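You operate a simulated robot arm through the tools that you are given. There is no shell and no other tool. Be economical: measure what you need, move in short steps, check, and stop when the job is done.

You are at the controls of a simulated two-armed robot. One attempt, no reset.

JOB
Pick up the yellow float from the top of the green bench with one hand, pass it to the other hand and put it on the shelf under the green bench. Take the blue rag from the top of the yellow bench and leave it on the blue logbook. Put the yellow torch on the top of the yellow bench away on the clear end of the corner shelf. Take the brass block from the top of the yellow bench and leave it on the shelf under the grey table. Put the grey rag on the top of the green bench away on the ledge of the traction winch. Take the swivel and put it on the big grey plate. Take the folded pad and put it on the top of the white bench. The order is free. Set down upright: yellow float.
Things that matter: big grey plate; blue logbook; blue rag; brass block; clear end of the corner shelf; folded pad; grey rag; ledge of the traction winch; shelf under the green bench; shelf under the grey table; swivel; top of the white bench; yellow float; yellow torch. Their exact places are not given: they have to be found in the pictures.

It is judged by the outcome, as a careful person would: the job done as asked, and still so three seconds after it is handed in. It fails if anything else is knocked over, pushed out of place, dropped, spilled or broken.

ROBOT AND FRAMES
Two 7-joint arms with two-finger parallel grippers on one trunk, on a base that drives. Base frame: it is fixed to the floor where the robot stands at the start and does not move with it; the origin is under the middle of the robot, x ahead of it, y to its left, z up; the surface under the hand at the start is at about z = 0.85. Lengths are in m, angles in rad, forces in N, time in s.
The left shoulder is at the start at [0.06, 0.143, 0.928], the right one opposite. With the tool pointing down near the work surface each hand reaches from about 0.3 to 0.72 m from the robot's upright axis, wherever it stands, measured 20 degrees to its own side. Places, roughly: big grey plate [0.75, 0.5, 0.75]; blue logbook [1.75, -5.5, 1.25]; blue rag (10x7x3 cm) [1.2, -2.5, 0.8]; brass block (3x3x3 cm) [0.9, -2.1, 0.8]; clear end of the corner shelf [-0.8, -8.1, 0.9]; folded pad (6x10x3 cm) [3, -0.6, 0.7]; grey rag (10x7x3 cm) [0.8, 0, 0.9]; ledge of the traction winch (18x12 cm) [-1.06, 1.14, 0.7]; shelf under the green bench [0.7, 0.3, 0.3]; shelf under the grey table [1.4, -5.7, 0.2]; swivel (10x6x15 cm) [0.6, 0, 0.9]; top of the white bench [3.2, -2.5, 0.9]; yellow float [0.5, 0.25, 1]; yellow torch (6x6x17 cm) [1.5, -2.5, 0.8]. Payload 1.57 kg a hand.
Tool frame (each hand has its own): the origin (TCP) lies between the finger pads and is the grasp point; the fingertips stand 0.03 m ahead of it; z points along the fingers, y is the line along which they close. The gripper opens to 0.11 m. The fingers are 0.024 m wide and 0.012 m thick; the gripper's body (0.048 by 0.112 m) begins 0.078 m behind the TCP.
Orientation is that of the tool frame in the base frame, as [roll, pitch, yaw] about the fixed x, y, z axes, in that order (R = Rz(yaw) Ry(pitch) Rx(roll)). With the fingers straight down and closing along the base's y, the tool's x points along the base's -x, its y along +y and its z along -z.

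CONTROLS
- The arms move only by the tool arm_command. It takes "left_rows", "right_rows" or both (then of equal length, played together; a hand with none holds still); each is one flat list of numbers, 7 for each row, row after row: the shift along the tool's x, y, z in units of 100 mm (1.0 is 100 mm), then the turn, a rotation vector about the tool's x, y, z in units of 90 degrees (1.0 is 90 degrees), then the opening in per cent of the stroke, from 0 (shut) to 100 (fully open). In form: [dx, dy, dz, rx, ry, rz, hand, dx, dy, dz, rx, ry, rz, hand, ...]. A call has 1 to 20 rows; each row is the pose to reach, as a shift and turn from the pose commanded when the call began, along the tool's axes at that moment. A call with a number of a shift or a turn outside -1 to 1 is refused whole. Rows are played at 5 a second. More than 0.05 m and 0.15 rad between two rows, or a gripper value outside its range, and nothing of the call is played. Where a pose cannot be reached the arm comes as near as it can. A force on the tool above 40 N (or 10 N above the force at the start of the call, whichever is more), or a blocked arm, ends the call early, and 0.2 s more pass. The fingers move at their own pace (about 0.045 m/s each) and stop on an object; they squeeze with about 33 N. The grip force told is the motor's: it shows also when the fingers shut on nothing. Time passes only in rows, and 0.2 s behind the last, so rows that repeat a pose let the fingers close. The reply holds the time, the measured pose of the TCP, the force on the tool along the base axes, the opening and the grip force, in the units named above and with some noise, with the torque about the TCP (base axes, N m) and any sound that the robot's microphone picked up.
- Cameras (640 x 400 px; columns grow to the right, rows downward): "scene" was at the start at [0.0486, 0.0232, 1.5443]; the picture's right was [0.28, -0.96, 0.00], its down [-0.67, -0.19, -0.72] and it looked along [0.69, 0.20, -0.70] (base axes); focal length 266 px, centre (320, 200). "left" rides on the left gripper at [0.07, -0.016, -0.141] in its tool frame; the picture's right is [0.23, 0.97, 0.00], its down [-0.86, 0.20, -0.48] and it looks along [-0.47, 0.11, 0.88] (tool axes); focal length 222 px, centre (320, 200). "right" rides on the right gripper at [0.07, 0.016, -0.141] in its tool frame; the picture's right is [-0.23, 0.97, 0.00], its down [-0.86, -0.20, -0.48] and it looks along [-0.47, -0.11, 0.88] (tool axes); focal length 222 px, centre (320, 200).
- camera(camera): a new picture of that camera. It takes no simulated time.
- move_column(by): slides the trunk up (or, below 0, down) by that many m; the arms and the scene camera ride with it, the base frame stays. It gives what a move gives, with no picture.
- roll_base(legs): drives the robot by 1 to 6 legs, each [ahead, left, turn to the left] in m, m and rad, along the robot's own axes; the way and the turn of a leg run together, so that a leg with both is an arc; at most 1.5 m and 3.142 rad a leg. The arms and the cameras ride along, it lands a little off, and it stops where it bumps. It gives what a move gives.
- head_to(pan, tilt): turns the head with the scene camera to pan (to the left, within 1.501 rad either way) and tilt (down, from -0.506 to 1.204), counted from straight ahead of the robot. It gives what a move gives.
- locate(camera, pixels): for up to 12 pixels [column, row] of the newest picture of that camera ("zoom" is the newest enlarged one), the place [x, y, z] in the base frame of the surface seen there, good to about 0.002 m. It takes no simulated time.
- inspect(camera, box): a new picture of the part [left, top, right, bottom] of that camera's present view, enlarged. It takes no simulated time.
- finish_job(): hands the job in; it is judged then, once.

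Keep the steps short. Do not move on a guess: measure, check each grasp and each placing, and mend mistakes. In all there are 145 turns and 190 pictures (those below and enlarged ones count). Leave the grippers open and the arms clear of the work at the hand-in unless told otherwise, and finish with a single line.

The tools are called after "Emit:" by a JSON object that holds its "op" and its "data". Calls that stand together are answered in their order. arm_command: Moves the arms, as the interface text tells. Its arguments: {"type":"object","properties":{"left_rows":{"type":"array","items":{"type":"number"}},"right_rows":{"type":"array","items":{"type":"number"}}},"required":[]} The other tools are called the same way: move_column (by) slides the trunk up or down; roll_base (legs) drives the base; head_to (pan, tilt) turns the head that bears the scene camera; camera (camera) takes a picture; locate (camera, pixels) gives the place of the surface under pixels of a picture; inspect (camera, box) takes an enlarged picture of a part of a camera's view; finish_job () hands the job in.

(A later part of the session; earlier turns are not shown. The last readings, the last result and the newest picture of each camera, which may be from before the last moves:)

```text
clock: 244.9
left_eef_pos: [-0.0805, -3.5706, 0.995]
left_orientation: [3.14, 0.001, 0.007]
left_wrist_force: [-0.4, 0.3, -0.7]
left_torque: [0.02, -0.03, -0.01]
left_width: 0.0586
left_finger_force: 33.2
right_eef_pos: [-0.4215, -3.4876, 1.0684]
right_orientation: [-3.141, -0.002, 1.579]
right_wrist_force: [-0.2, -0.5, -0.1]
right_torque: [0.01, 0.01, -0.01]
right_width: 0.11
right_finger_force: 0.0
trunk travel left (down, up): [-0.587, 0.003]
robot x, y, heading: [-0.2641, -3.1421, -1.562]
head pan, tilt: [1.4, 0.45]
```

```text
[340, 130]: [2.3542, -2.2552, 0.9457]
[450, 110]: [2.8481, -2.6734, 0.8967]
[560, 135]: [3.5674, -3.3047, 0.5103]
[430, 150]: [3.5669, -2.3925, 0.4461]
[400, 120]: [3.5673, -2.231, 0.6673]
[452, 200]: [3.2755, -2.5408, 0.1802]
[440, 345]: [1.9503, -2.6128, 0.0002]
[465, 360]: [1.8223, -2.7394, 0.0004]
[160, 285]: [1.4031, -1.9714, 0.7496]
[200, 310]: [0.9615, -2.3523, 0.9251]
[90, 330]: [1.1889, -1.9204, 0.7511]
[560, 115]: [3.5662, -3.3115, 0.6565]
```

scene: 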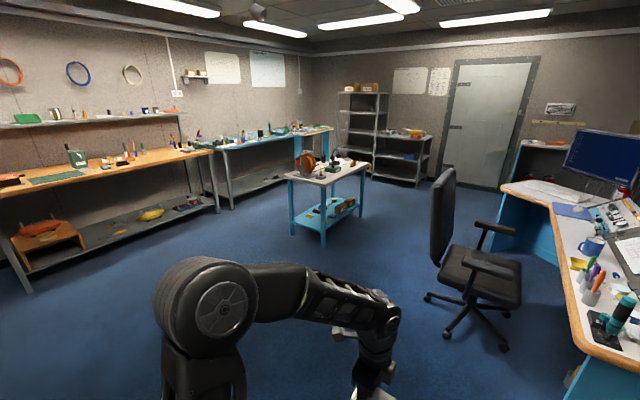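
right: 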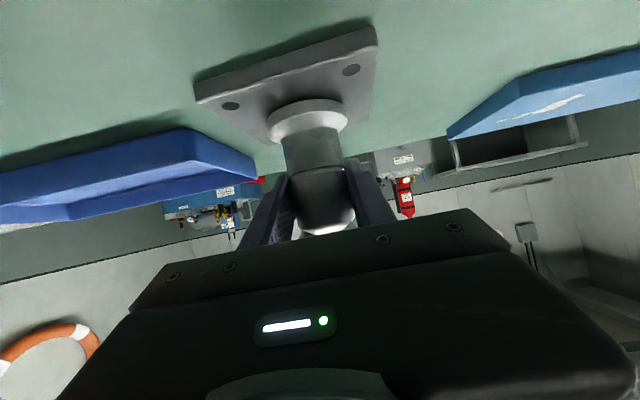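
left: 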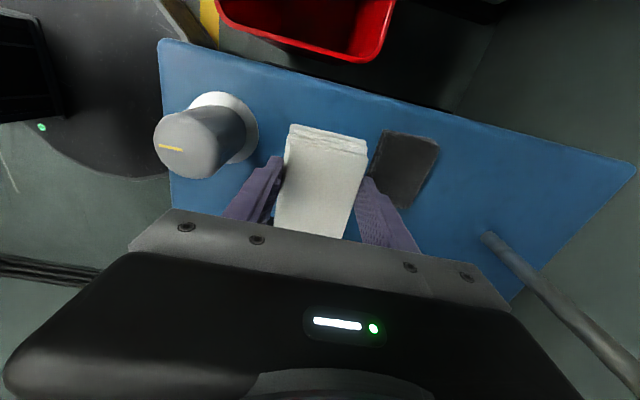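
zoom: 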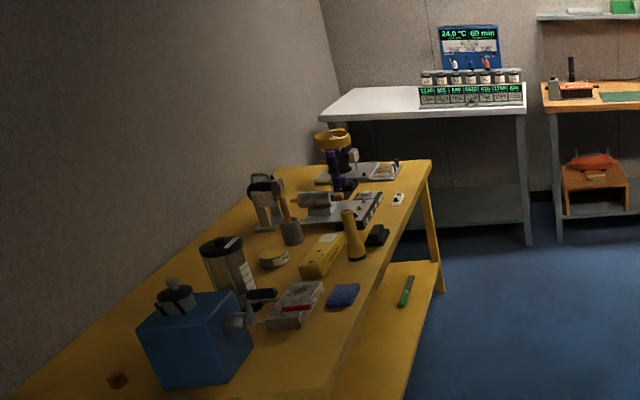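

Emit:
{"op": "locate", "data": {"camera": "zoom", "pixels": [[400, 110], [500, 110], [520, 110], [330, 112], [415, 95], [370, 100], [428, 168], [420, 200], [380, 240], [430, 95], [515, 95], [360, 95]]}}

Emit:
{"op": "locate", "data": {"camera": "zoom", "pixels": [[343, 295], [330, 300], [358, 290], [352, 237], [345, 215], [360, 255], [118, 380], [320, 255], [300, 310], [380, 235], [275, 258], [240, 340]]}}

```text
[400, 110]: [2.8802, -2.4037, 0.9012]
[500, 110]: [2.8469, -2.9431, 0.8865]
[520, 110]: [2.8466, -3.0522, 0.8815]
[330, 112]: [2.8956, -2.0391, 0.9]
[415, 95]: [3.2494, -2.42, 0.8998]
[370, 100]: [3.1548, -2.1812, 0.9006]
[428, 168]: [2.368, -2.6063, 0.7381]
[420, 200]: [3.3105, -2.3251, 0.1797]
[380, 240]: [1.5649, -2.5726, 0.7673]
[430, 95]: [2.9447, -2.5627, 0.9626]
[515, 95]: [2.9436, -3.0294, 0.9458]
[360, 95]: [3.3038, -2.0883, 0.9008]
```

```text
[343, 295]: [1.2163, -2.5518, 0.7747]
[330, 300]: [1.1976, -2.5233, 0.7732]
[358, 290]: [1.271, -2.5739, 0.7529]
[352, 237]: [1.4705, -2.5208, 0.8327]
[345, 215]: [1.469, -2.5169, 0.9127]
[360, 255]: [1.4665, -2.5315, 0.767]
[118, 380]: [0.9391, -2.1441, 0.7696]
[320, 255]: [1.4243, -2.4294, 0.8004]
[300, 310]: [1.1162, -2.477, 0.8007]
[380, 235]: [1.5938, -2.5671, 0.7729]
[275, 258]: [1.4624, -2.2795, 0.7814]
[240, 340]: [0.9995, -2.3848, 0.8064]
```

White bench top: x 2.85–3.5, z 0.90, free area y −2.45…−1.95 (device right of it). Raise the pad a bit, turn, and drive along the yellow bench's front.

Emit:
{"op": "arm_command", "data": {"left_rows": [0, 0, -0.4, 0, 0, 0, 0, 0, 0, -0.8, 0, 0, 0, 0, 0, 0, -0.8, 0, 0, 0, 0]}}

Emit:
{"op": "roll_base", "data": {"legs": [[0, 0, 1.56], [1.4, 0, 0], [1.15, 0, 0]]}}

Emit:
{"op": "head_to", "data": {"pan": 0.5, "tilt": 0.6}}

Emit:
{"op": "camera", "data": {"camera": "scene"}}

```text
clock: 245.7
left_eef_pos: [-0.0797, -3.5702, 1.0751]
left_orientation: [-3.142, 0.002, 0.008]
left_wrist_force: [0.1, -0.9, -0.5]
left_torque: [-0.02, 0.01, -0.01]
left_width: 0.0589
left_finger_force: 33.0
right_eef_pos: [-0.4216, -3.487, 1.0686]
right_orientation: [3.141, -0.001, 1.582]
right_wrist_force: [-0.4, -0.2, -0.3]
right_torque: [0.02, 0.02, 0.01]
right_width: 0.1099
right_finger_force: 0.0
trunk travel left (down, up): [-0.587, 0.003]
robot x, y, heading: [-0.2637, -3.1417, -1.563]
head pan, tilt: [1.4, 0.45]
```

```text
clock: 262.0
left_eef_pos: [2.7288, -2.9919, 1.0755]
left_orientation: [3.14, 0.0, 1.558]
left_wrist_force: [-1.0, -0.4, -0.6]
left_torque: [-0.03, -0.01, 0.02]
left_width: 0.0588
left_finger_force: 32.9
right_eef_pos: [2.6384, -3.3314, 1.0679]
right_orientation: [3.14, -0.002, 3.127]
right_wrist_force: [0.7, -0.5, 0.0]
right_torque: [0.0, 0.0, -0.01]
right_width: 0.1099
right_finger_force: 0.0
trunk travel left (down, up): [-0.587, 0.003]
robot x, y, heading: [2.2967, -3.1645, -0.015]
head pan, tilt: [1.4, 0.45]
```

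```text
clock: 263.2
left_eef_pos: [2.7295, -2.9926, 1.0745]
left_orientation: [3.14, -0.001, 1.557]
left_wrist_force: [-0.2, -0.4, -0.7]
left_torque: [-0.03, 0.0, 0.02]
left_width: 0.0589
left_finger_force: 33.0
right_eef_pos: [2.6394, -3.3316, 1.0691]
right_orientation: [3.142, -0.002, 3.126]
right_wrist_force: [-0.6, 0.4, -0.2]
right_torque: [0.0, 0.02, 0.02]
right_width: 0.1101
right_finger_force: 0.0
trunk travel left (down, up): [-0.587, 0.003]
robot x, y, heading: [2.3006, -3.1714, -0.008]
head pan, tilt: [0.499, 0.6]
```

```text
87 pictures are left
```

scene: 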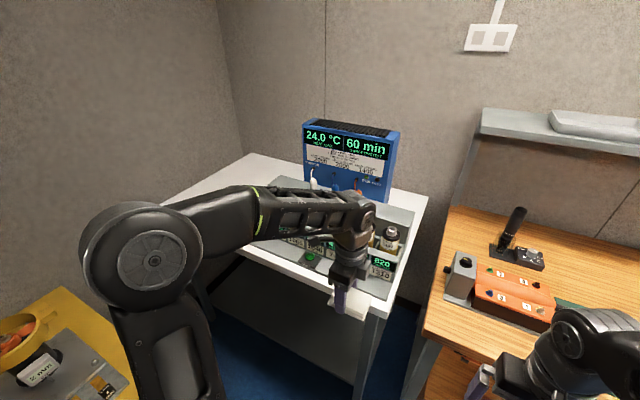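

Emit:
{"op": "locate", "data": {"camera": "scene", "pixels": [[240, 185], [205, 200], [265, 180], [280, 185], [240, 250], [255, 262], [185, 205], [300, 285], [350, 310], [60, 300], [110, 380], [75, 290]]}}

```text
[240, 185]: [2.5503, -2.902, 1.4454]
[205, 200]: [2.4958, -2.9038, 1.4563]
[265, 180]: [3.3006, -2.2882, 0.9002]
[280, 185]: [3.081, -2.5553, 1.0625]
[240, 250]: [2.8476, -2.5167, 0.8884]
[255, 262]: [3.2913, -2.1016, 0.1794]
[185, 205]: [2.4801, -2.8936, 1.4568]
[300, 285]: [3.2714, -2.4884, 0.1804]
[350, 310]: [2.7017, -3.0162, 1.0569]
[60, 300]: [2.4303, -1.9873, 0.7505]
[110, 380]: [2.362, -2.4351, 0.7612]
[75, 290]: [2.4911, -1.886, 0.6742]
```

Turn left 0.6 rad first, then move in between the benches.

Emit:
{"op": "roll_base", "data": {"legs": [[0, 0, 0.61], [0.289, 0.032, 0]]}}

Emit:
{"op": "head_to", "data": {"pan": 0.2, "tilt": 0.7}}

Emit:
{"op": "camera", "data": {"camera": "scene"}}

Emit:
{"op": "camera", "data": {"camera": "left"}}

```text
clock: 266.9
left_eef_pos: [2.7716, -2.5831, 1.0747]
left_orientation: [-3.141, 0.001, 2.173]
left_wrist_force: [-0.3, -0.9, -0.3]
left_torque: [0.0, 0.03, 0.01]
left_width: 0.0587
left_finger_force: 33.1
right_eef_pos: [2.8933, -2.9138, 1.0677]
right_orientation: [-3.141, -0.002, -2.539]
right_wrist_force: [-0.1, -0.8, -0.1]
right_torque: [-0.03, 0.08, 0.01]
right_width: 0.1101
right_finger_force: 0.0
trunk travel left (down, up): [-0.587, 0.003]
robot x, y, heading: [2.5187, -2.9743, 0.605]
head pan, tilt: [0.499, 0.6]
```

```text
clock: 267.7
left_eef_pos: [2.771, -2.5843, 1.0756]
left_orientation: [3.139, 0.0, 2.173]
left_wrist_force: [-0.6, 0.2, 0.2]
left_torque: [0.03, -0.04, 0.02]
left_width: 0.0587
left_finger_force: 33.1
right_eef_pos: [2.8929, -2.9154, 1.0694]
right_orientation: [3.141, -0.002, -2.539]
right_wrist_force: [0.5, 0.4, -0.4]
right_torque: [0.01, -0.01, 0.01]
right_width: 0.11
right_finger_force: 0.0
trunk travel left (down, up): [-0.587, 0.003]
robot x, y, heading: [2.5182, -2.9733, 0.593]
head pan, tilt: [0.201, 0.7]
```

```text
86 pictures are left
```

scene: 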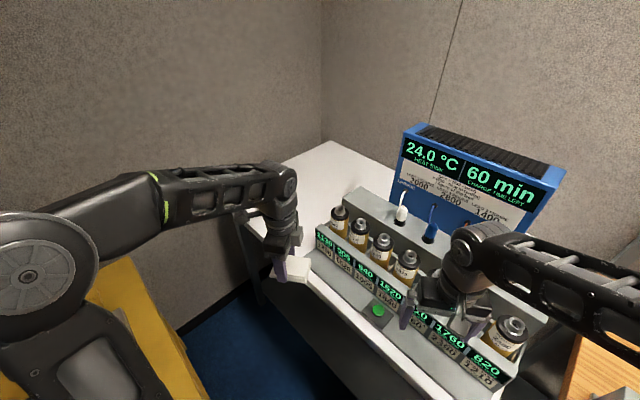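

```text
85 pictures are left
```

left: 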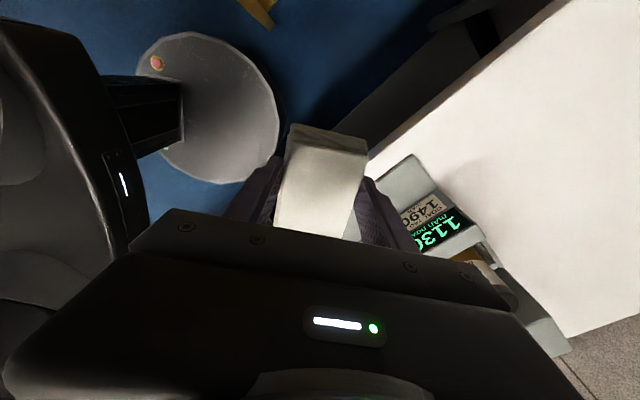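

Emit:
{"op": "locate", "data": {"camera": "scene", "pixels": [[318, 245], [345, 195], [300, 200], [305, 225], [285, 165], [310, 170], [262, 225], [340, 212], [498, 330], [410, 260]]}}

Emit:
{"op": "locate", "data": {"camera": "left", "pixels": [[410, 155], [380, 180], [450, 150], [420, 130], [480, 130], [385, 160], [500, 200], [460, 180]]}}

```text
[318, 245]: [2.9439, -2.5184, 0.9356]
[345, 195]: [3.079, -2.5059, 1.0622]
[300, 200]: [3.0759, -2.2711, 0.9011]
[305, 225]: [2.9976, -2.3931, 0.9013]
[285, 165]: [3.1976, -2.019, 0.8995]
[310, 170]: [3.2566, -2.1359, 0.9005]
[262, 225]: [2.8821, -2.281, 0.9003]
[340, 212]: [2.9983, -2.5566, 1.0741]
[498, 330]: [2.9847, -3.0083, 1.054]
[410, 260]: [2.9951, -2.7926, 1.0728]
```

```text
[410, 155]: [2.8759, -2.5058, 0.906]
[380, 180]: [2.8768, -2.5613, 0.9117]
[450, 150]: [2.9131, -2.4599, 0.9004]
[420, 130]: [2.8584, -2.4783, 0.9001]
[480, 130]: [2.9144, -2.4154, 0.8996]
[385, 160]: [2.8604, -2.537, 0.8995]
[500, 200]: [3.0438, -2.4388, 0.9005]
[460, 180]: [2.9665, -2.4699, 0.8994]
```

Emit:
{"op": "arm_command", "data": {"left_rows": [0.3, 0, 0, 0, 0, 0, 0, 0.6, 0, 0, 0, 0, 0, 0, 0.6, 0.35, 0, 0, 0, 0, 0, 0.6, 0.7, 0, 0, 0, 0, 0, 0.6, 1, 0, 0, 0, 0, 0, 0.6, 1, 0, 0, 0, 0, 0]}}

Emit:
{"op": "arm_command", "data": {"left_rows": [0, 0.3, 0.1, 0, 0, 0, 0, 0, 0.6, 0.3, 0, 0, 0, 0, 0, 0.9, 0.5, 0, 0, 0, 0, 0, 1, 0.6, 0, 0, 0, 0, 0, 1, 0.6, 0, 0, 0, 0]}}

Emit:
{"op": "camera", "data": {"camera": "left"}}

Emit:
{"op": "camera", "data": {"camera": "scene"}}

```text
clock: 269.1
left_eef_pos: [2.8194, -2.48, 1.0753]
left_orientation: [3.14, 0.001, 2.173]
left_wrist_force: [-0.1, 0.3, -0.4]
left_torque: [0.0, -0.03, -0.01]
left_width: 0.0586
left_finger_force: 33.2
right_eef_pos: [2.8914, -2.9137, 1.069]
right_orientation: [-3.141, -0.002, -2.539]
right_wrist_force: [-0.6, 0.0, -0.4]
right_torque: [0.02, 0.01, -0.01]
right_width: 0.1099
right_finger_force: 0.1
trunk travel left (down, up): [-0.587, 0.003]
robot x, y, heading: [2.5182, -2.9751, 0.602]
head pan, tilt: [0.201, 0.7]
```

```text
clock: 270.3
left_eef_pos: [2.9021, -2.4224, 1.015]
left_orientation: [3.14, 0.002, 2.173]
left_wrist_force: [-0.2, -0.1, -0.2]
left_torque: [-0.01, 0.01, 0.03]
left_width: 0.0587
left_finger_force: 33.1
right_eef_pos: [2.8919, -2.9159, 1.0682]
right_orientation: [-3.141, -0.001, -2.537]
right_wrist_force: [-0.3, -0.8, -0.4]
right_torque: [0.01, 0.0, 0.02]
right_width: 0.1103
right_finger_force: 0.0
trunk travel left (down, up): [-0.587, 0.003]
robot x, y, heading: [2.5159, -2.9737, 0.595]
head pan, tilt: [0.201, 0.7]
```

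```text
84 pictures are left
```

left: 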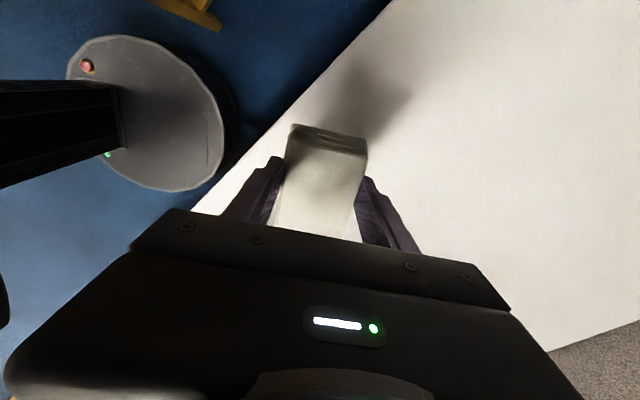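

```text
83 pictures are left
```

scene: 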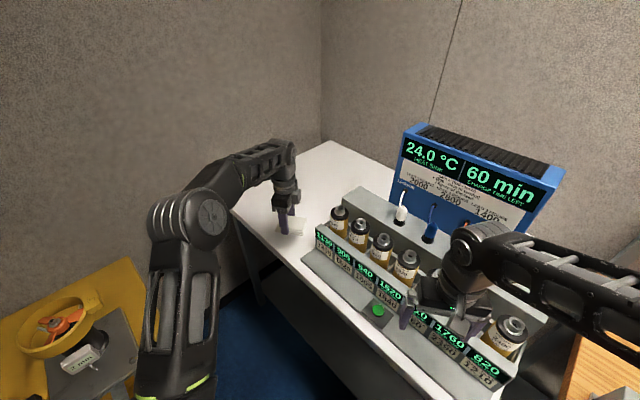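

Emit:
{"op": "arm_command", "data": {"left_rows": [0, 0.3, 0.2, 0, 0, 0, 0, 0, 0.55, 0.5, 0, 0, 0, 0, 0, 0.55, 0.74, 0, 0, 0, 0, 0, 0.55, 0.78, 0, 0, 0, 0, 0, 0.55, 0.78, 0, 0, 0, 0]}}

Emit:
{"op": "camera", "data": {"camera": "left"}}

Emit:
{"op": "inspect", "data": {"camera": "scene", "box": [230, 140, 390, 260]}}

```text
clock: 271.5
left_eef_pos: [2.948, -2.3912, 0.9357]
left_orientation: [3.139, 0.001, 2.172]
left_wrist_force: [0.0, 0.0, -0.8]
left_torque: [-0.01, 0.01, 0.03]
left_width: 0.0585
left_finger_force: 32.9
right_eef_pos: [2.8928, -2.9143, 1.0687]
right_orientation: [3.141, -0.004, -2.54]
right_wrist_force: [1.1, 0.7, -0.3]
right_torque: [0.0, 0.02, 0.0]
right_width: 0.11
right_finger_force: 0.0
trunk travel left (down, up): [-0.587, 0.003]
robot x, y, heading: [2.519, -2.9734, 0.604]
head pan, tilt: [0.201, 0.7]
```

```text
82 pictures are left
```

left: 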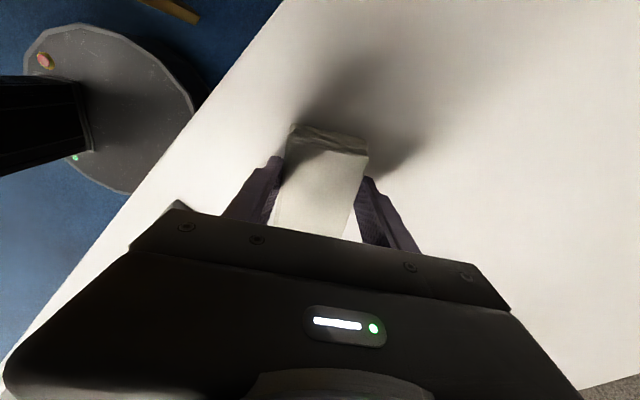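

```text
3.33 times, centred on (310, 200) of scene
```

zoom: 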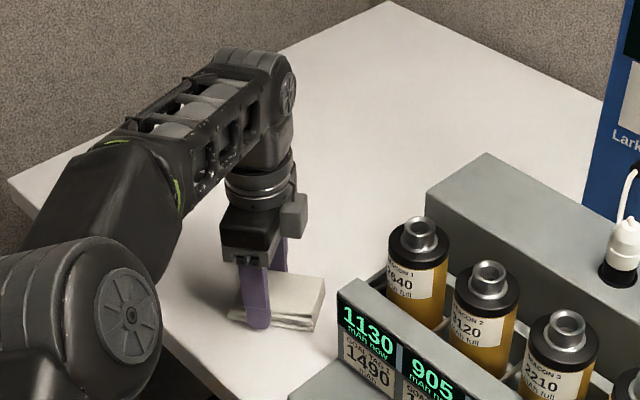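

On the bench surface. Release, lift and retract.

Emit:
{"op": "arm_command", "data": {"left_rows": [0, 0, 0.015, 0, 0, 0, 0, 0, 0, 0.015, 0, 0, 0, 80, 0, 0, 0.015, 0, 0, 0, 80, 0, 0, -0.3, 0, 0, 0, 80, 0, 0, -0.7, 0, 0, 0, 80, 0, 0, -1, 0, 0, 0, 80, 0, 0, -1, 0, 0, 0, 80]}}

Emit:
{"op": "arm_command", "data": {"left_rows": [0, -0.3, -0.2, 0, 0, 0, 100, 0, -0.6, -0.4, 0, 0, 0, 100, 0, -1, -0.4, 0, 0, 0, 100, 0, -1, -0.4, 0, 0, 0, 100]}}

Emit:
{"op": "arm_command", "data": {"left_rows": [0, -0.3, 0, 0, 0, 0, 100, 0, -0.6, 0, 0, 0, 0, 100, 0, -1, 0, 0, 0, 0, 100, 0, -1, 0, 0, 0, 0, 100]}}

Emit:
{"op": "inspect", "data": {"camera": "scene", "box": [230, 140, 390, 260]}}

```text
clock: 273.1
left_eef_pos: [2.947, -2.3907, 0.9869]
left_orientation: [3.139, -0.001, 2.172]
left_wrist_force: [0.2, -0.1, -0.5]
left_torque: [-0.01, 0.01, 0.02]
left_width: 0.088
left_finger_force: 0.1
left hand out of reach, approached as far as the arm can: row 5, 6, 7
right_eef_pos: [2.8944, -2.9151, 1.0687]
right_orientation: [-3.14, -0.002, -2.54]
right_wrist_force: [-0.3, 0.1, -1.1]
right_torque: [-0.03, 0.0, -0.01]
right_width: 0.1102
right_finger_force: 0.0
trunk travel left (down, up): [-0.587, 0.003]
robot x, y, heading: [2.5165, -2.9755, 0.604]
head pan, tilt: [0.201, 0.7]
```

```text
clock: 274.1
left_eef_pos: [2.8656, -2.4483, 1.0252]
left_orientation: [3.141, 0.001, 2.174]
left_wrist_force: [0.4, 0.3, 0.7]
left_torque: [-0.03, 0.01, 0.02]
left_width: 0.1101
left_finger_force: 0.0
right_eef_pos: [2.8934, -2.9144, 1.068]
right_orientation: [-3.14, -0.002, -2.542]
right_wrist_force: [0.3, 0.2, -0.3]
right_torque: [0.01, 0.0, -0.02]
right_width: 0.1101
right_finger_force: 0.0
trunk travel left (down, up): [-0.587, 0.003]
robot x, y, heading: [2.5157, -2.9768, 0.601]
head pan, tilt: [0.201, 0.7]
```

```text
clock: 275.1
left_eef_pos: [2.7829, -2.5043, 1.0274]
left_orientation: [-3.141, -0.001, 2.173]
left_wrist_force: [0.2, 0.2, 1.3]
left_torque: [-0.02, -0.01, 0.0]
left_width: 0.11
left_finger_force: 0.1
right_eef_pos: [2.8929, -2.9144, 1.0684]
right_orientation: [-3.141, -0.002, -2.541]
right_wrist_force: [0.4, 0.0, -0.2]
right_torque: [-0.02, 0.0, -0.02]
right_width: 0.1098
right_finger_force: 0.0
trunk travel left (down, up): [-0.587, 0.003]
robot x, y, heading: [2.5185, -2.9735, 0.605]
head pan, tilt: [0.201, 0.7]
```

```text
3.33 times, centred on (310, 200) of scene
```

zoom: 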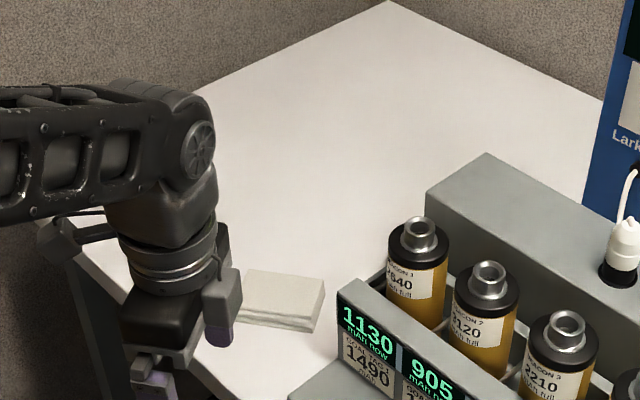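

The pad lies on the white bench. Back out, face the yellow bench and move along to the blue rag and torch.

Emit:
{"op": "roll_base", "data": {"legs": [[-0.289, -0.032, 0], [0, 0, 0.968], [0, 1.0, 0]]}}

Emit:
{"op": "head_to", "data": {"pan": 0.0, "tilt": 0.75}}

Emit:
{"op": "camera", "data": {"camera": "scene"}}

```text
clock: 284.3
left_eef_pos: [1.0658, -2.67, 1.0273]
left_orientation: [3.139, 0.001, 3.128]
left_wrist_force: [-0.7, 0.3, -0.5]
left_torque: [0.01, -0.01, -0.01]
left_width: 0.1099
left_finger_force: 0.0
right_eef_pos: [1.4646, -2.8168, 1.0683]
right_orientation: [-3.141, -0.002, -1.586]
right_wrist_force: [-0.1, -0.3, 0.3]
right_torque: [-0.02, -0.01, 0.0]
right_width: 0.11
right_finger_force: 0.3
trunk travel left (down, up): [-0.587, 0.003]
robot x, y, heading: [1.2978, -3.164, 1.557]
head pan, tilt: [0.201, 0.7]
```

```text
clock: 285.1
left_eef_pos: [1.0673, -2.6674, 1.0276]
left_orientation: [3.14, -0.001, 3.127]
left_wrist_force: [0.6, -0.4, -0.3]
left_torque: [0.02, 0.01, 0.01]
left_width: 0.1099
left_finger_force: 0.0
right_eef_pos: [1.4647, -2.8157, 1.0687]
right_orientation: [-3.141, -0.002, -1.585]
right_wrist_force: [0.7, -0.6, 0.0]
right_torque: [0.04, -0.01, 0.0]
right_width: 0.1099
right_finger_force: 0.1
trunk travel left (down, up): [-0.587, 0.003]
robot x, y, heading: [1.2984, -3.1591, 1.558]
head pan, tilt: [0.0, 0.75]
```

```text
79 pictures are left
```

scene: 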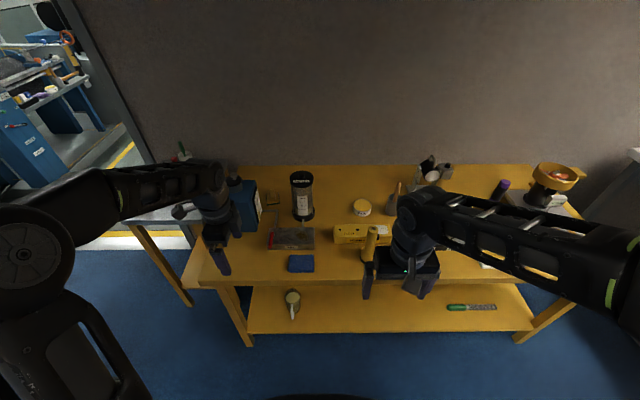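

Emit:
{"op": "inspect", "data": {"camera": "scene", "box": [220, 160, 420, 290]}}

Emit:
{"op": "locate", "data": {"camera": "zoom", "pixels": [[258, 325], [220, 310], [220, 345], [298, 315], [298, 345], [490, 230], [470, 310], [490, 330], [185, 125], [265, 140], [470, 260], [110, 170]]}}

Emit:
{"op": "locate", "data": {"camera": "scene", "pixels": [[300, 283], [400, 330], [255, 345], [300, 325], [240, 200], [200, 260], [275, 200], [272, 198], [280, 205]]}}

```text
3.08 times, centred on (320, 225) of scene
```

zoom: 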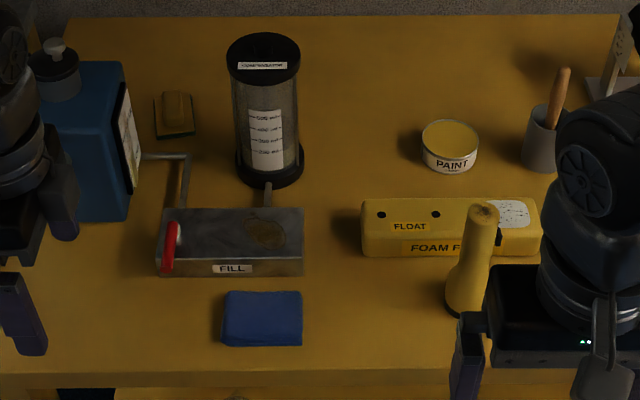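

```text
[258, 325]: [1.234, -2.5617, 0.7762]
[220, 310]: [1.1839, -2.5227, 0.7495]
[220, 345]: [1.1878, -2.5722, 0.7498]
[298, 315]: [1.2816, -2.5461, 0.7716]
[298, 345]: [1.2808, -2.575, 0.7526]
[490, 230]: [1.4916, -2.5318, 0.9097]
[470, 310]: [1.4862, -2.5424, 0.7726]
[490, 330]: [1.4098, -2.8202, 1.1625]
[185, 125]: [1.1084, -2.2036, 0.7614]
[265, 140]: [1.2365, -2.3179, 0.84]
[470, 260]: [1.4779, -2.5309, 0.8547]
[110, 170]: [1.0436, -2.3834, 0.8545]
```

```text
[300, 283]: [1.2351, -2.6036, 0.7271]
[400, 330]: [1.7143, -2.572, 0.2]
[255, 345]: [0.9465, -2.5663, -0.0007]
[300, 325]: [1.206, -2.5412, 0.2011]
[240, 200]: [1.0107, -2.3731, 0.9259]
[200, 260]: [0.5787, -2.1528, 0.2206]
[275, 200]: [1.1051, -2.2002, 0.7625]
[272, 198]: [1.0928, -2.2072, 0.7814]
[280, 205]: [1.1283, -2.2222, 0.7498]
```

Blue rag centre ≈(1.235,-2.541); torch ≈(1.483,-2.532), top z 0.915. Left hand takes the rag (closing along y), right hand the torch. Move base and arms above them.

Emit:
{"op": "roll_base", "data": {"legs": [[0.15, -0.06, 0.013]]}}

Emit:
{"op": "arm_command", "data": {"left_rows": [-0.3, -0.08, 0, 0, 0, 0, 100, -0.6, -0.16, 0, 0, 0, 0, 100, -1, -0.24, 0, 0, 0, 0, 100, -1, -0.24, 0, 0, 0, 0, 100], "right_rows": [-0.3, 0.15, 0, 0, 0, 0, 100, -0.6, 0.3, 0, 0, 0, 0, 100, -0.9, 0.43, 0, 0, 0, 0, 100, -0.9, 0.43, 0, 0, 0, 0, 100]}}

Emit:
{"op": "camera", "data": {"camera": "left"}}

Emit:
{"op": "camera", "data": {"camera": "right"}}

```text
clock: 286.5
left_eef_pos: [1.1212, -2.5208, 1.0272]
left_orientation: [-3.141, 0.0, 3.142]
left_wrist_force: [-0.1, 0.7, 0.4]
left_torque: [-0.03, 0.01, 0.0]
left_width: 0.11
left_finger_force: 0.0
right_eef_pos: [1.5216, -2.6625, 1.0688]
right_orientation: [3.141, -0.002, -1.571]
right_wrist_force: [0.2, -0.6, -0.5]
right_torque: [-0.06, 0.01, 0.01]
right_width: 0.1101
right_finger_force: 0.1
trunk travel left (down, up): [-0.587, 0.003]
robot x, y, heading: [1.3614, -3.0059, 1.57]
head pan, tilt: [0.0, 0.75]
```

```text
clock: 287.5
left_eef_pos: [1.2212, -2.547, 1.0261]
left_orientation: [3.141, 0.001, 3.141]
left_wrist_force: [-1.0, 1.0, 0.0]
left_torque: [-0.03, -0.06, 0.01]
left_width: 0.11
left_finger_force: 0.1
right_eef_pos: [1.4787, -2.5744, 1.0676]
right_orientation: [3.141, -0.001, -1.571]
right_wrist_force: [-0.3, 0.6, -0.2]
right_torque: [0.0, 0.0, 0.02]
right_width: 0.11
right_finger_force: 0.1
trunk travel left (down, up): [-0.587, 0.003]
robot x, y, heading: [1.3601, -3.0074, 1.573]
head pan, tilt: [0.0, 0.75]
```

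```text
77 pictures are left
```

left: 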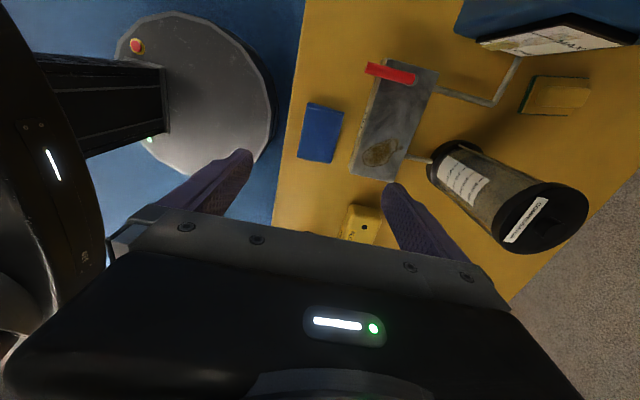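

```text
76 pictures are left
```

right: 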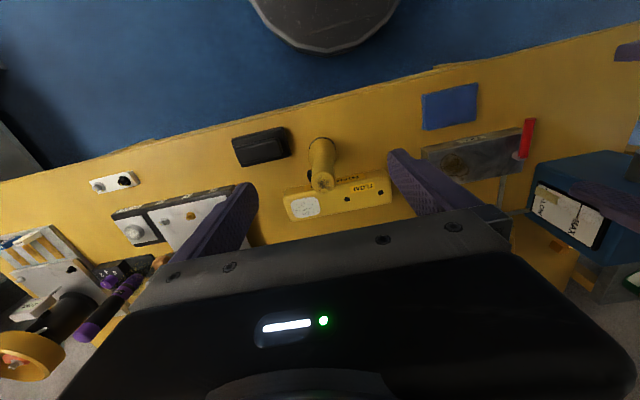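

Emit:
{"op": "locate", "data": {"camera": "left", "pixels": [[310, 105], [342, 112], [330, 162], [299, 156], [320, 133], [352, 170], [365, 120]]}}

Emit:
{"op": "locate", "data": {"camera": "right", "pixels": [[322, 182], [321, 160], [320, 142], [310, 160], [333, 160], [265, 147], [425, 97], [476, 87], [300, 190]]}}

```text
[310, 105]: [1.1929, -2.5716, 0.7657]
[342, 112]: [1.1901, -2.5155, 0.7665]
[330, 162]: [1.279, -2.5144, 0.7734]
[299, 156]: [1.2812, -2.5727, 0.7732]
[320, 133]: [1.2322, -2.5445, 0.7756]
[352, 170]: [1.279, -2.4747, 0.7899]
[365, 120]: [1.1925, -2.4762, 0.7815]
```

```text
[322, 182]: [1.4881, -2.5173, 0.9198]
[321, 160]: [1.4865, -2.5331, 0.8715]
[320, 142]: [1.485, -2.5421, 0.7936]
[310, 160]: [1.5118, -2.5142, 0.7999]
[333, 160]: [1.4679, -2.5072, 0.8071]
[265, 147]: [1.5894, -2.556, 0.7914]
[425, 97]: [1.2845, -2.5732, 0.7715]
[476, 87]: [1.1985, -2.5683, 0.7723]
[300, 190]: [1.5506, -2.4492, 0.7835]
```

Rag centre (1.236,-2.543), fill box behind starts at y −2.475, so I'll use an 8.5 cm opening. Torch axis (1.487,-2.516). Lower the trunk 0.12 and align both.

Emit:
{"op": "move_column", "data": {"by": -0.12}}

Emit:
{"op": "arm_command", "data": {"left_rows": [-0.15, 0.02, 0, 0, 0, 0, 77, -0.15, 0.02, 0, 0, 0, 0, 77, -0.15, 0.02, 0.3, 0, 0, 0, 77, -0.15, 0.02, 0.6, 0, 0, 0, 77, -0.15, 0.02, 0.6, 0, 0, 0, 77], "right_rows": [-0.2, -0.08, 0, 0, 0, 0, 100, -0.4, -0.08, 0, 0, 0, 0, 100, -0.57, -0.08, 0, 0, 0, 0, 100, -0.57, -0.08, 0.3, 0, 0, 0, 100, -0.57, -0.08, 0.3, 0, 0, 0, 100]}}

Emit:
{"op": "camera", "data": {"camera": "left"}}

Emit:
{"op": "camera", "data": {"camera": "right"}}

```text
clock: 289.0
left_eef_pos: [1.2207, -2.5466, 0.9059]
left_orientation: [3.14, 0.0, -3.141]
left_wrist_force: [-0.1, 0.4, 0.4]
left_torque: [0.04, -0.02, -0.01]
left_width: 0.1101
left_finger_force: 0.0
right_eef_pos: [1.4794, -2.5753, 0.9482]
right_orientation: [3.14, -0.003, -1.57]
right_wrist_force: [-1.8, 0.0, 0.6]
right_torque: [0.01, -0.01, 0.01]
right_width: 0.1101
right_finger_force: 0.2
trunk travel left (down, up): [-0.467, 0.123]
robot x, y, heading: [1.3587, -3.0052, 1.573]
head pan, tilt: [0.0, 0.75]
```

```text
clock: 290.2
left_eef_pos: [1.2361, -2.5442, 0.8465]
left_orientation: [3.139, 0.0, 3.141]
left_wrist_force: [0.4, -0.2, -0.4]
left_torque: [0.01, -0.01, 0.01]
left_width: 0.0845
left_finger_force: 0.1
right_eef_pos: [1.4871, -2.517, 0.9177]
right_orientation: [-3.141, -0.002, -1.572]
right_wrist_force: [-0.1, 0.1, -0.1]
right_torque: [0.01, -0.01, -0.03]
right_width: 0.11
right_finger_force: 0.1
trunk travel left (down, up): [-0.467, 0.123]
robot x, y, heading: [1.3551, -3.0088, 1.57]
head pan, tilt: [0.0, 0.75]
```

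```text
75 pictures are left
```

left: 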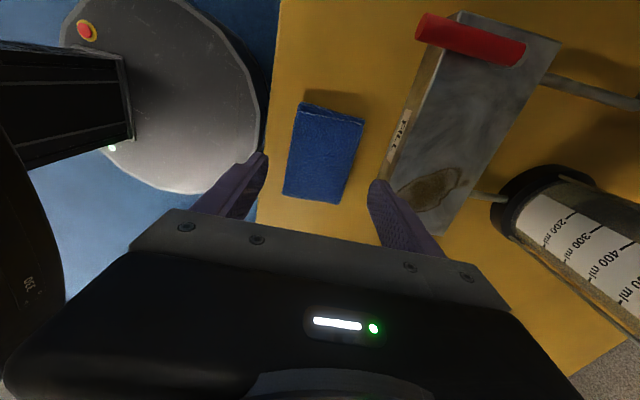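

```text
74 pictures are left
```

right: 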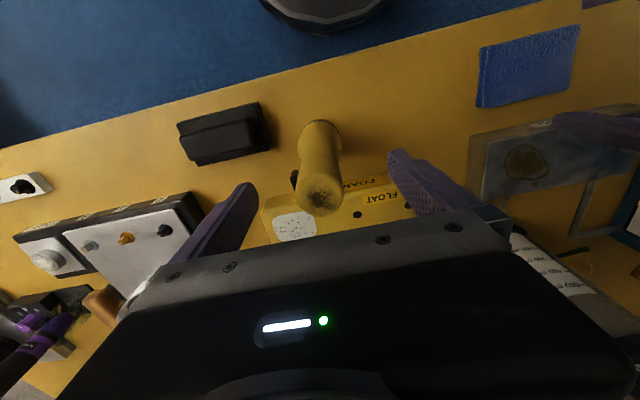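

Emit:
{"op": "arm_command", "data": {"left_rows": [0, 0, 0.3, 0, 0, 0, 77, 0, 0, 0.6, 0, 0, 0, 77, 0, 0, 0.6, 0, 0, 0, 40, 0, 0, 0.6, 0, 0, 0, 0, 0, 0, 0.6, 0, 0, 0, 0, 0, 0, 0.6, 0, 0, 0, 0, 0, 0, 0.6, 0, 0, 0, 0], "right_rows": [0, 0, 0.2, 0, 0, 0, 100, 0, 0, 0.4, 0, 0, 0, 100, 0, 0, 0.4, 0, 0, 0, 60, 0, 0, 0.4, 0, 0, 0, 20, 0, 0, 0.4, 0, 0, 0, 0, 0, 0, 0.4, 0, 0, 0, 0, 0, 0, 0.4, 0, 0, 0, 0]}}

Emit:
{"op": "arm_command", "data": {"left_rows": [0, 0, -0.3, 0, 0, 0, 0, 0, 0, -0.7, 0, 0, 0, 0, 0, 0, -1, 0, 0, 0, 0, 0, 0, -1, 0, 0, 0, 0], "right_rows": [0, 0, -0.3, 0, 0, 0, 0, 0, 0, -0.7, 0, 0, 0, 0, 0, 0, -1, 0, 0, 0, 0, 0, 0, -1, 0, 0, 0, 0]}}

Emit:
{"op": "camera", "data": {"camera": "scene"}}

Emit:
{"op": "camera", "data": {"camera": "right"}}

```text
clock: 291.8
left_eef_pos: [1.2357, -2.543, 0.7863]
left_orientation: [3.14, 0.001, 3.141]
left_wrist_force: [0.3, -0.3, -0.4]
left_torque: [-0.03, -0.02, -0.02]
left_width: 0.0671
left_finger_force: 33.1
right_eef_pos: [1.4872, -2.5172, 0.8786]
right_orientation: [-3.141, -0.003, -1.57]
right_wrist_force: [0.1, -0.7, -0.9]
right_torque: [-0.02, 0.0, -0.03]
right_width: 0.0358
right_finger_force: 16.7
trunk travel left (down, up): [-0.467, 0.123]
robot x, y, heading: [1.3612, -3.0073, 1.572]
head pan, tilt: [0.0, 0.75]
heard: click
```

```text
clock: 292.8
left_eef_pos: [1.2342, -2.5441, 0.8876]
left_orientation: [3.139, -0.001, -3.141]
left_wrist_force: [0.3, -0.2, -0.3]
left_torque: [0.01, 0.01, -0.01]
left_width: 0.0671
left_finger_force: 33.0
right_eef_pos: [1.4874, -2.5175, 0.9775]
right_orientation: [-3.141, -0.001, -1.571]
right_wrist_force: [0.4, 0.0, -1.4]
right_torque: [-0.01, -0.01, 0.0]
right_width: 0.0354
right_finger_force: 33.1
trunk travel left (down, up): [-0.467, 0.123]
robot x, y, heading: [1.3617, -3.0037, 1.569]
head pan, tilt: [0.0, 0.75]
```

```text
73 pictures are left
```

scene: 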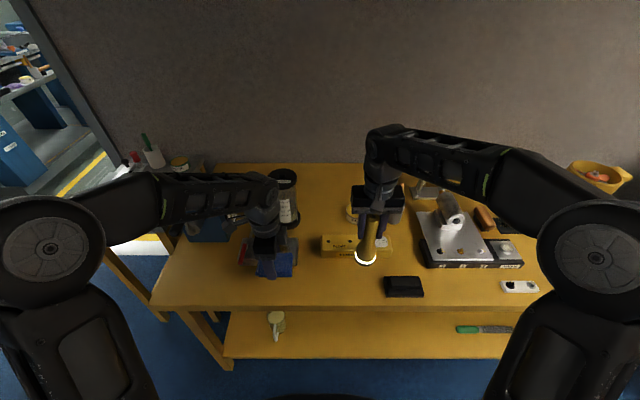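

```text
72 pictures are left
```

right: 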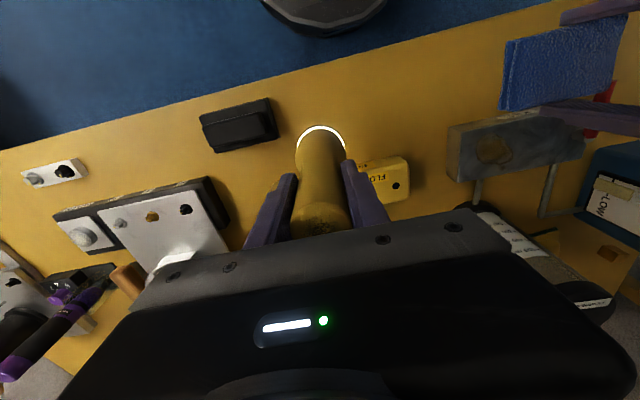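

Both held, but a click was heard and the torch's rim is glowing: my finger pressed its switch. I'll set it back down, release, and re-grip to press it off.

Emit:
{"op": "arm_command", "data": {"right_rows": [0, 0, 0.5, 0, 0, 0, 0, 0, 0, 0.9, 0, 0, 0, 0, 0, 0, 0.985, 0, 0, 0, 0, 0, 0, 0.985, 0, 0, 0, 70, 0, 0, 0.985, 0, 0, 0, 70, 0, 0, 0.985, 0, 0, 0, 70, 0, 0, 0.985, 0, 0, 0, 70]}}

Emit:
{"op": "camera", "data": {"camera": "right"}}

Emit:
{"op": "inspect", "data": {"camera": "scene", "box": [320, 170, 440, 280]}}

```text
clock: 294.4
left_eef_pos: [1.2343, -2.5436, 0.8866]
left_orientation: [3.14, 0.0, -3.141]
left_wrist_force: [0.8, 0.2, -0.6]
left_torque: [-0.02, -0.03, 0.01]
left_width: 0.0672
left_finger_force: 32.7
right_eef_pos: [1.4877, -2.5185, 0.8782]
right_orientation: [3.138, -0.003, -1.571]
right_wrist_force: [0.1, -0.2, -0.2]
right_torque: [0.03, -0.03, -0.02]
right_width: 0.0768
right_finger_force: 0.0
trunk travel left (down, up): [-0.467, 0.123]
robot x, y, heading: [1.3613, -3.0079, 1.57]
head pan, tilt: [0.0, 0.75]
```

```text
71 pictures are left
```

right: 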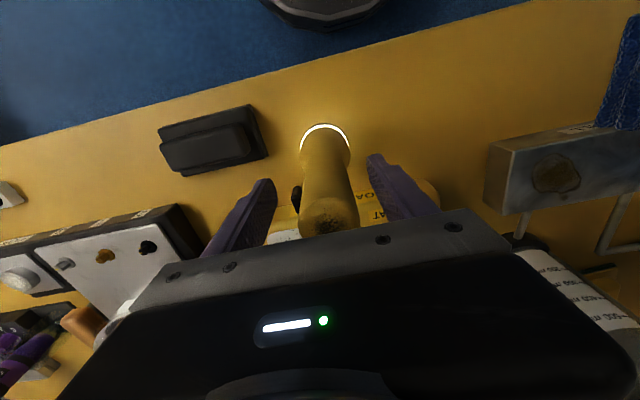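

```text
3.64 times, centred on (380, 225) of scene
```

zoom: 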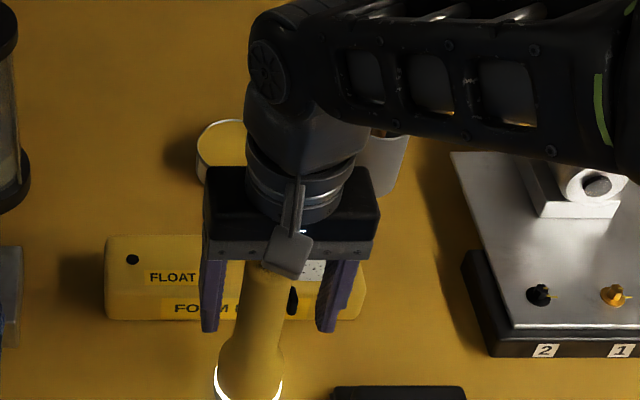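

The black switch is on its right side. Re-grip there to click it off, then lift.

Emit:
{"op": "arm_command", "data": {"right_rows": [0, 0, 0, 0, 0, 0, 30, 0, 0, 0, 0, 0, 0, 0, 0, 0, 0, 0, 0, 0, 0, 0, 0, 0, 0, 0, 0, 0, 0, 0, 0, 0, 0, 0, 0]}}

Emit:
{"op": "arm_command", "data": {"right_rows": [0, 0, -0.3, 0, 0, 0, 0, 0, 0, -0.7, 0, 0, 0, 0, 0, 0, -1, 0, 0, 0, 0, 0, 0, -1, 0, 0, 0, 0]}}

Emit:
{"op": "camera", "data": {"camera": "right"}}

```text
clock: 295.6
left_eef_pos: [1.2339, -2.5429, 0.8861]
left_orientation: [3.14, -0.001, -3.14]
left_wrist_force: [0.7, 0.4, -0.1]
left_torque: [-0.03, 0.0, 0.02]
left_width: 0.0668
left_finger_force: 33.5
right_eef_pos: [1.4865, -2.5181, 0.8787]
right_orientation: [-3.141, -0.002, -1.571]
right_wrist_force: [-1.5, 0.1, 0.9]
right_torque: [0.07, 0.11, 0.0]
right_width: 0.0356
right_finger_force: 32.8
trunk travel left (down, up): [-0.467, 0.123]
robot x, y, heading: [1.3602, -3.0047, 1.568]
head pan, tilt: [0.0, 0.75]
heard: click
```

```text
clock: 296.6
left_eef_pos: [1.2355, -2.5435, 0.8863]
left_orientation: [3.14, 0.0, -3.141]
left_wrist_force: [0.0, 0.1, -0.6]
left_torque: [0.0, 0.02, 0.01]
left_width: 0.0671
left_finger_force: 33.6
right_eef_pos: [1.4872, -2.5171, 0.9784]
right_orientation: [-3.141, -0.003, -1.571]
right_wrist_force: [0.8, 0.0, -0.9]
right_torque: [0.05, 0.0, -0.04]
right_width: 0.0354
right_finger_force: 32.7
trunk travel left (down, up): [-0.467, 0.123]
robot x, y, heading: [1.3604, -3.0074, 1.571]
head pan, tilt: [0.0, 0.75]
```

```text
69 pictures are left
```

right: 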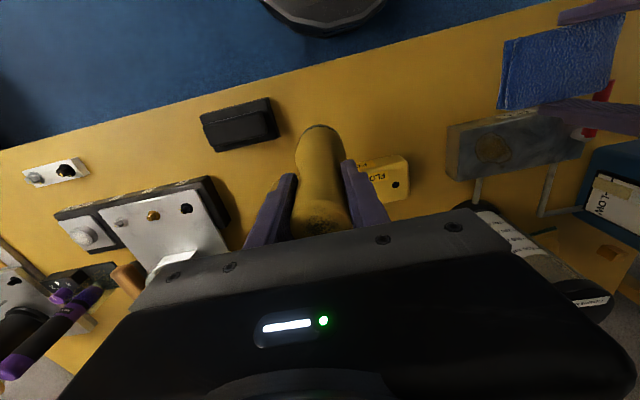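

Torch is off and held; rag held. Raise the trunk, back off, turn around and drive toward the grey table.

Emit:
{"op": "move_column", "data": {"by": 0.12}}

Emit:
{"op": "roll_base", "data": {"legs": [[-0.4, 0, 0], [0, 0, 3.14], [0.9, 0, 0]]}}

Emit:
{"op": "head_to", "data": {"pan": 0.0, "tilt": 0.5}}

Emit:
{"op": "camera", "data": {"camera": "scene"}}

```text
clock: 298.1
left_eef_pos: [1.2342, -2.5441, 1.0057]
left_orientation: [3.14, 0.0, -3.141]
left_wrist_force: [0.1, -0.9, -1.2]
left_torque: [0.02, 0.02, 0.01]
left_width: 0.067
left_finger_force: 32.9
right_eef_pos: [1.488, -2.5157, 1.0992]
right_orientation: [3.141, -0.003, -1.571]
right_wrist_force: [-0.7, 0.1, -0.9]
right_torque: [-0.01, -0.01, 0.0]
right_width: 0.0352
right_finger_force: 33.2
trunk travel left (down, up): [-0.587, 0.003]
robot x, y, heading: [1.3623, -3.0092, 1.574]
head pan, tilt: [0.0, 0.75]
```

```text
clock: 312.3
left_eef_pos: [1.4954, -4.7681, 1.0061]
left_orientation: [-3.14, 0.001, 0.009]
left_wrist_force: [0.2, -0.4, -1.8]
left_torque: [0.02, 0.0, 0.01]
left_width: 0.0669
left_finger_force: 33.5
right_eef_pos: [1.2455, -4.7971, 1.0987]
right_orientation: [3.141, -0.003, 1.577]
right_wrist_force: [-0.7, -0.7, -1.8]
right_torque: [-0.01, 0.0, 0.01]
right_width: 0.0356
right_finger_force: 33.0
trunk travel left (down, up): [-0.587, 0.003]
robot x, y, heading: [1.3655, -4.3068, -1.559]
head pan, tilt: [0.0, 0.75]
```

```text
clock: 313.0
left_eef_pos: [1.4962, -4.7681, 1.0054]
left_orientation: [3.139, 0.0, 0.009]
left_wrist_force: [-0.4, -0.1, 0.0]
left_torque: [-0.04, -0.01, -0.03]
left_width: 0.0669
left_finger_force: 32.8
right_eef_pos: [1.2452, -4.7966, 1.0999]
right_orientation: [3.14, -0.002, 1.579]
right_wrist_force: [-1.0, -0.4, -1.7]
right_torque: [0.0, 0.01, 0.0]
right_width: 0.0354
right_finger_force: 32.9
trunk travel left (down, up): [-0.587, 0.003]
robot x, y, heading: [1.3666, -4.3051, -1.562]
head pan, tilt: [0.0, 0.499]
```

```text
68 pictures are left
```

scene: 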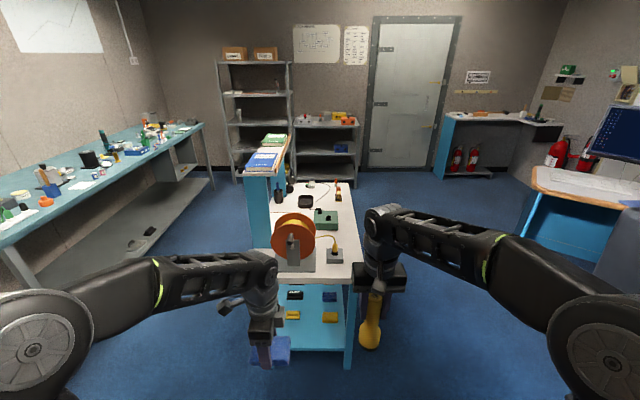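

Emit:
{"op": "inspect", "data": {"camera": "scene", "box": [230, 120, 370, 220]}}

Emit:
{"op": "locate", "data": {"camera": "zoom", "pixels": [[150, 180], [120, 205], [180, 205], [160, 165], [200, 160], [165, 115], [210, 110], [180, 85], [225, 80], [260, 150], [70, 240], [270, 60]]}}

Emit:
{"op": "locate", "data": {"camera": "scene", "pixels": [[295, 315], [320, 340], [345, 295], [250, 175], [330, 310], [292, 295], [330, 297], [480, 115], [540, 120], [320, 345], [320, 185]]}}

```text
4.00 times, centred on (300, 170) of scene
```

zoom: 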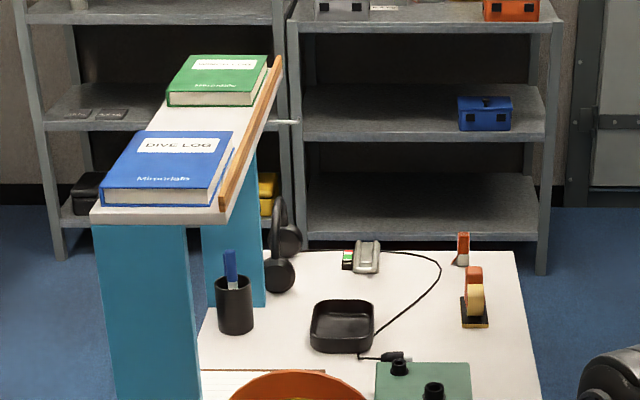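

```text
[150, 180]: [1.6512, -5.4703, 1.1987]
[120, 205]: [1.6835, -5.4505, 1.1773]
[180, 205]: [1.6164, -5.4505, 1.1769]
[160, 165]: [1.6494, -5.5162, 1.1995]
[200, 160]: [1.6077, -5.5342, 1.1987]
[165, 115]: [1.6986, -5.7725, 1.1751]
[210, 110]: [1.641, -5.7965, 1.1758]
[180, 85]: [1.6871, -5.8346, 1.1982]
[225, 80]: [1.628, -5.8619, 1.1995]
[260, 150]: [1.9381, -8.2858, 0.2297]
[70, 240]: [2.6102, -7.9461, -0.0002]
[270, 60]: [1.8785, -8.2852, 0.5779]
```

```text
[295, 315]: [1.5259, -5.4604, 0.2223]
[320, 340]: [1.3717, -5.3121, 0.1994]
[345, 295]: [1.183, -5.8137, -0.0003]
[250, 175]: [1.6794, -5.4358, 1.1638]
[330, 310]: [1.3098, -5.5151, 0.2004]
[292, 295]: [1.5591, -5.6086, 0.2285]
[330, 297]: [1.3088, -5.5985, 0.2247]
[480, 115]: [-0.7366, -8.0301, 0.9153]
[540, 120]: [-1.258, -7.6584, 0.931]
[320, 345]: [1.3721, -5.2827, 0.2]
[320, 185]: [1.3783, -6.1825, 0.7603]
```

Blue "DIVE LOG" book is on the raised shelf: top z 1.199, x≈1.60–1.70, y≈−5.62…−5.45. I'll approach from its +x side. First test raising the left hand, and tuck the torch hand outward.

Emit:
{"op": "arm_command", "data": {"left_rows": [0, -0.25, -0.25, 0, 0, 0, 0, 0, -0.5, -0.5, 0, 0, 0, 0, 0, -0.7, -0.75, 0, 0, 0, 0, 0, -0.8, -1, 0, 0, 0, 0, 0, -0.8, -1, 0, 0, 0, 0], "right_rows": [0.2, -0.2, 0, 0, 0, 0, 0, 0.4, -0.4, 0, 0, 0, 0, 0, 0.6, -0.6, 0, 0, 0, 0, 0, 0.7, -0.85, 0, 0, 0, 0, 0, 0.7, -0.85, 0, 0, 0, 0, 0]}}

Emit:
{"op": "arm_command", "data": {"left_rows": [0, 0, -0.25, 0, 0, 0, 0, 0, 0, -0.5, 0, 0, 0, 0, 0, 0, -0.75, 0, 0, 0, 0, 0, 0, -1, 0, 0, 0, 0, 0, 0, -1, 0, 0, 0, 0], "right_rows": [0.2, -0.2, 0, 0, 0, 0, 0, 0.4, -0.4, 0, 0, 0, 0, 0, 0.6, -0.6, 0, 0, 0, 0, 0, 0.7, -0.85, 0, 0, 0, 0, 0, 0.7, -0.85, 0, 0, 0, 0, 0]}}

Emit:
{"op": "arm_command", "data": {"left_rows": [0, 0, -0.25, 0, 0, 0, 0, 0, 0, -0.5, 0, 0, 0, 0, 0, 0, -0.75, 0, 0, 0, 0, 0, 0, -0.8, 0, 0, 0, 0, 0, 0, -0.8, 0, 0, 0, 0]}}

Emit:
{"op": "locate", "data": {"camera": "scene", "pixels": [[100, 260], [200, 185], [230, 320], [265, 280], [160, 200], [40, 260], [215, 180], [280, 185], [260, 165], [248, 150]]}}

```text
clock: 314.2
left_eef_pos: [1.4971, -4.688, 1.1059]
left_orientation: [3.14, 0.001, 0.007]
left_wrist_force: [-1.0, -0.4, -0.8]
left_torque: [0.02, -0.02, 0.04]
left_width: 0.0672
left_finger_force: 32.9
right_eef_pos: [1.1585, -4.7281, 1.0993]
right_orientation: [-3.141, 0.0, 1.579]
right_wrist_force: [-0.2, -0.1, -1.8]
right_torque: [-0.03, -0.01, 0.0]
right_width: 0.0352
right_finger_force: 33.1
trunk travel left (down, up): [-0.587, 0.003]
robot x, y, heading: [1.3647, -4.3056, -1.559]
head pan, tilt: [0.0, 0.499]
```

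```text
clock: 315.4
left_eef_pos: [1.4977, -4.6873, 1.1776]
left_orientation: [3.126, 0.016, 0.013]
left_wrist_force: [-0.7, 0.1, 0.7]
left_torque: [-0.01, 0.03, -0.01]
left_width: 0.067
left_finger_force: 32.7
left hand out of reach, approached as far as the arm can: row 3, 4, 5
right_eef_pos: [1.0737, -4.6585, 1.1004]
right_orientation: [3.141, -0.002, 1.581]
right_wrist_force: [-0.5, -0.3, -1.6]
right_torque: [-0.01, 0.01, 0.0]
right_width: 0.0356
right_finger_force: 33.4
trunk travel left (down, up): [-0.587, 0.003]
robot x, y, heading: [1.368, -4.3099, -1.562]
head pan, tilt: [0.0, 0.499]
```

```text
clock: 316.6
left_eef_pos: [1.5021, -4.6848, 1.1852]
left_orientation: [3.125, 0.011, 0.013]
left_wrist_force: [0.3, 0.2, -0.4]
left_torque: [0.0, -0.02, 0.03]
left_width: 0.0668
left_finger_force: 32.7
left hand out of reach, approached as far as the arm can: row 1, 2, 3, 4, 5
right_eef_pos: [1.0737, -4.6585, 1.1013]
right_orientation: [3.141, -0.001, 1.578]
right_wrist_force: [-1.4, -0.3, -0.8]
right_torque: [-0.02, 0.0, -0.02]
right_width: 0.0356
right_finger_force: 33.3
trunk travel left (down, up): [-0.587, 0.003]
robot x, y, heading: [1.3661, -4.3075, -1.557]
head pan, tilt: [0.0, 0.499]
```

```text
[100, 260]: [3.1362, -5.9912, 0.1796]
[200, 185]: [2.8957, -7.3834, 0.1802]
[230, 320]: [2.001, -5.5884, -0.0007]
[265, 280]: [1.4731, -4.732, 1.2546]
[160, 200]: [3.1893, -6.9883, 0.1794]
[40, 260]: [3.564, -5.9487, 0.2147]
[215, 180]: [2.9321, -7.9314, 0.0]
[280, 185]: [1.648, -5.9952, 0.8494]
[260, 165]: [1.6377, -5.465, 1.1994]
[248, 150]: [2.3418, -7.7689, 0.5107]
```

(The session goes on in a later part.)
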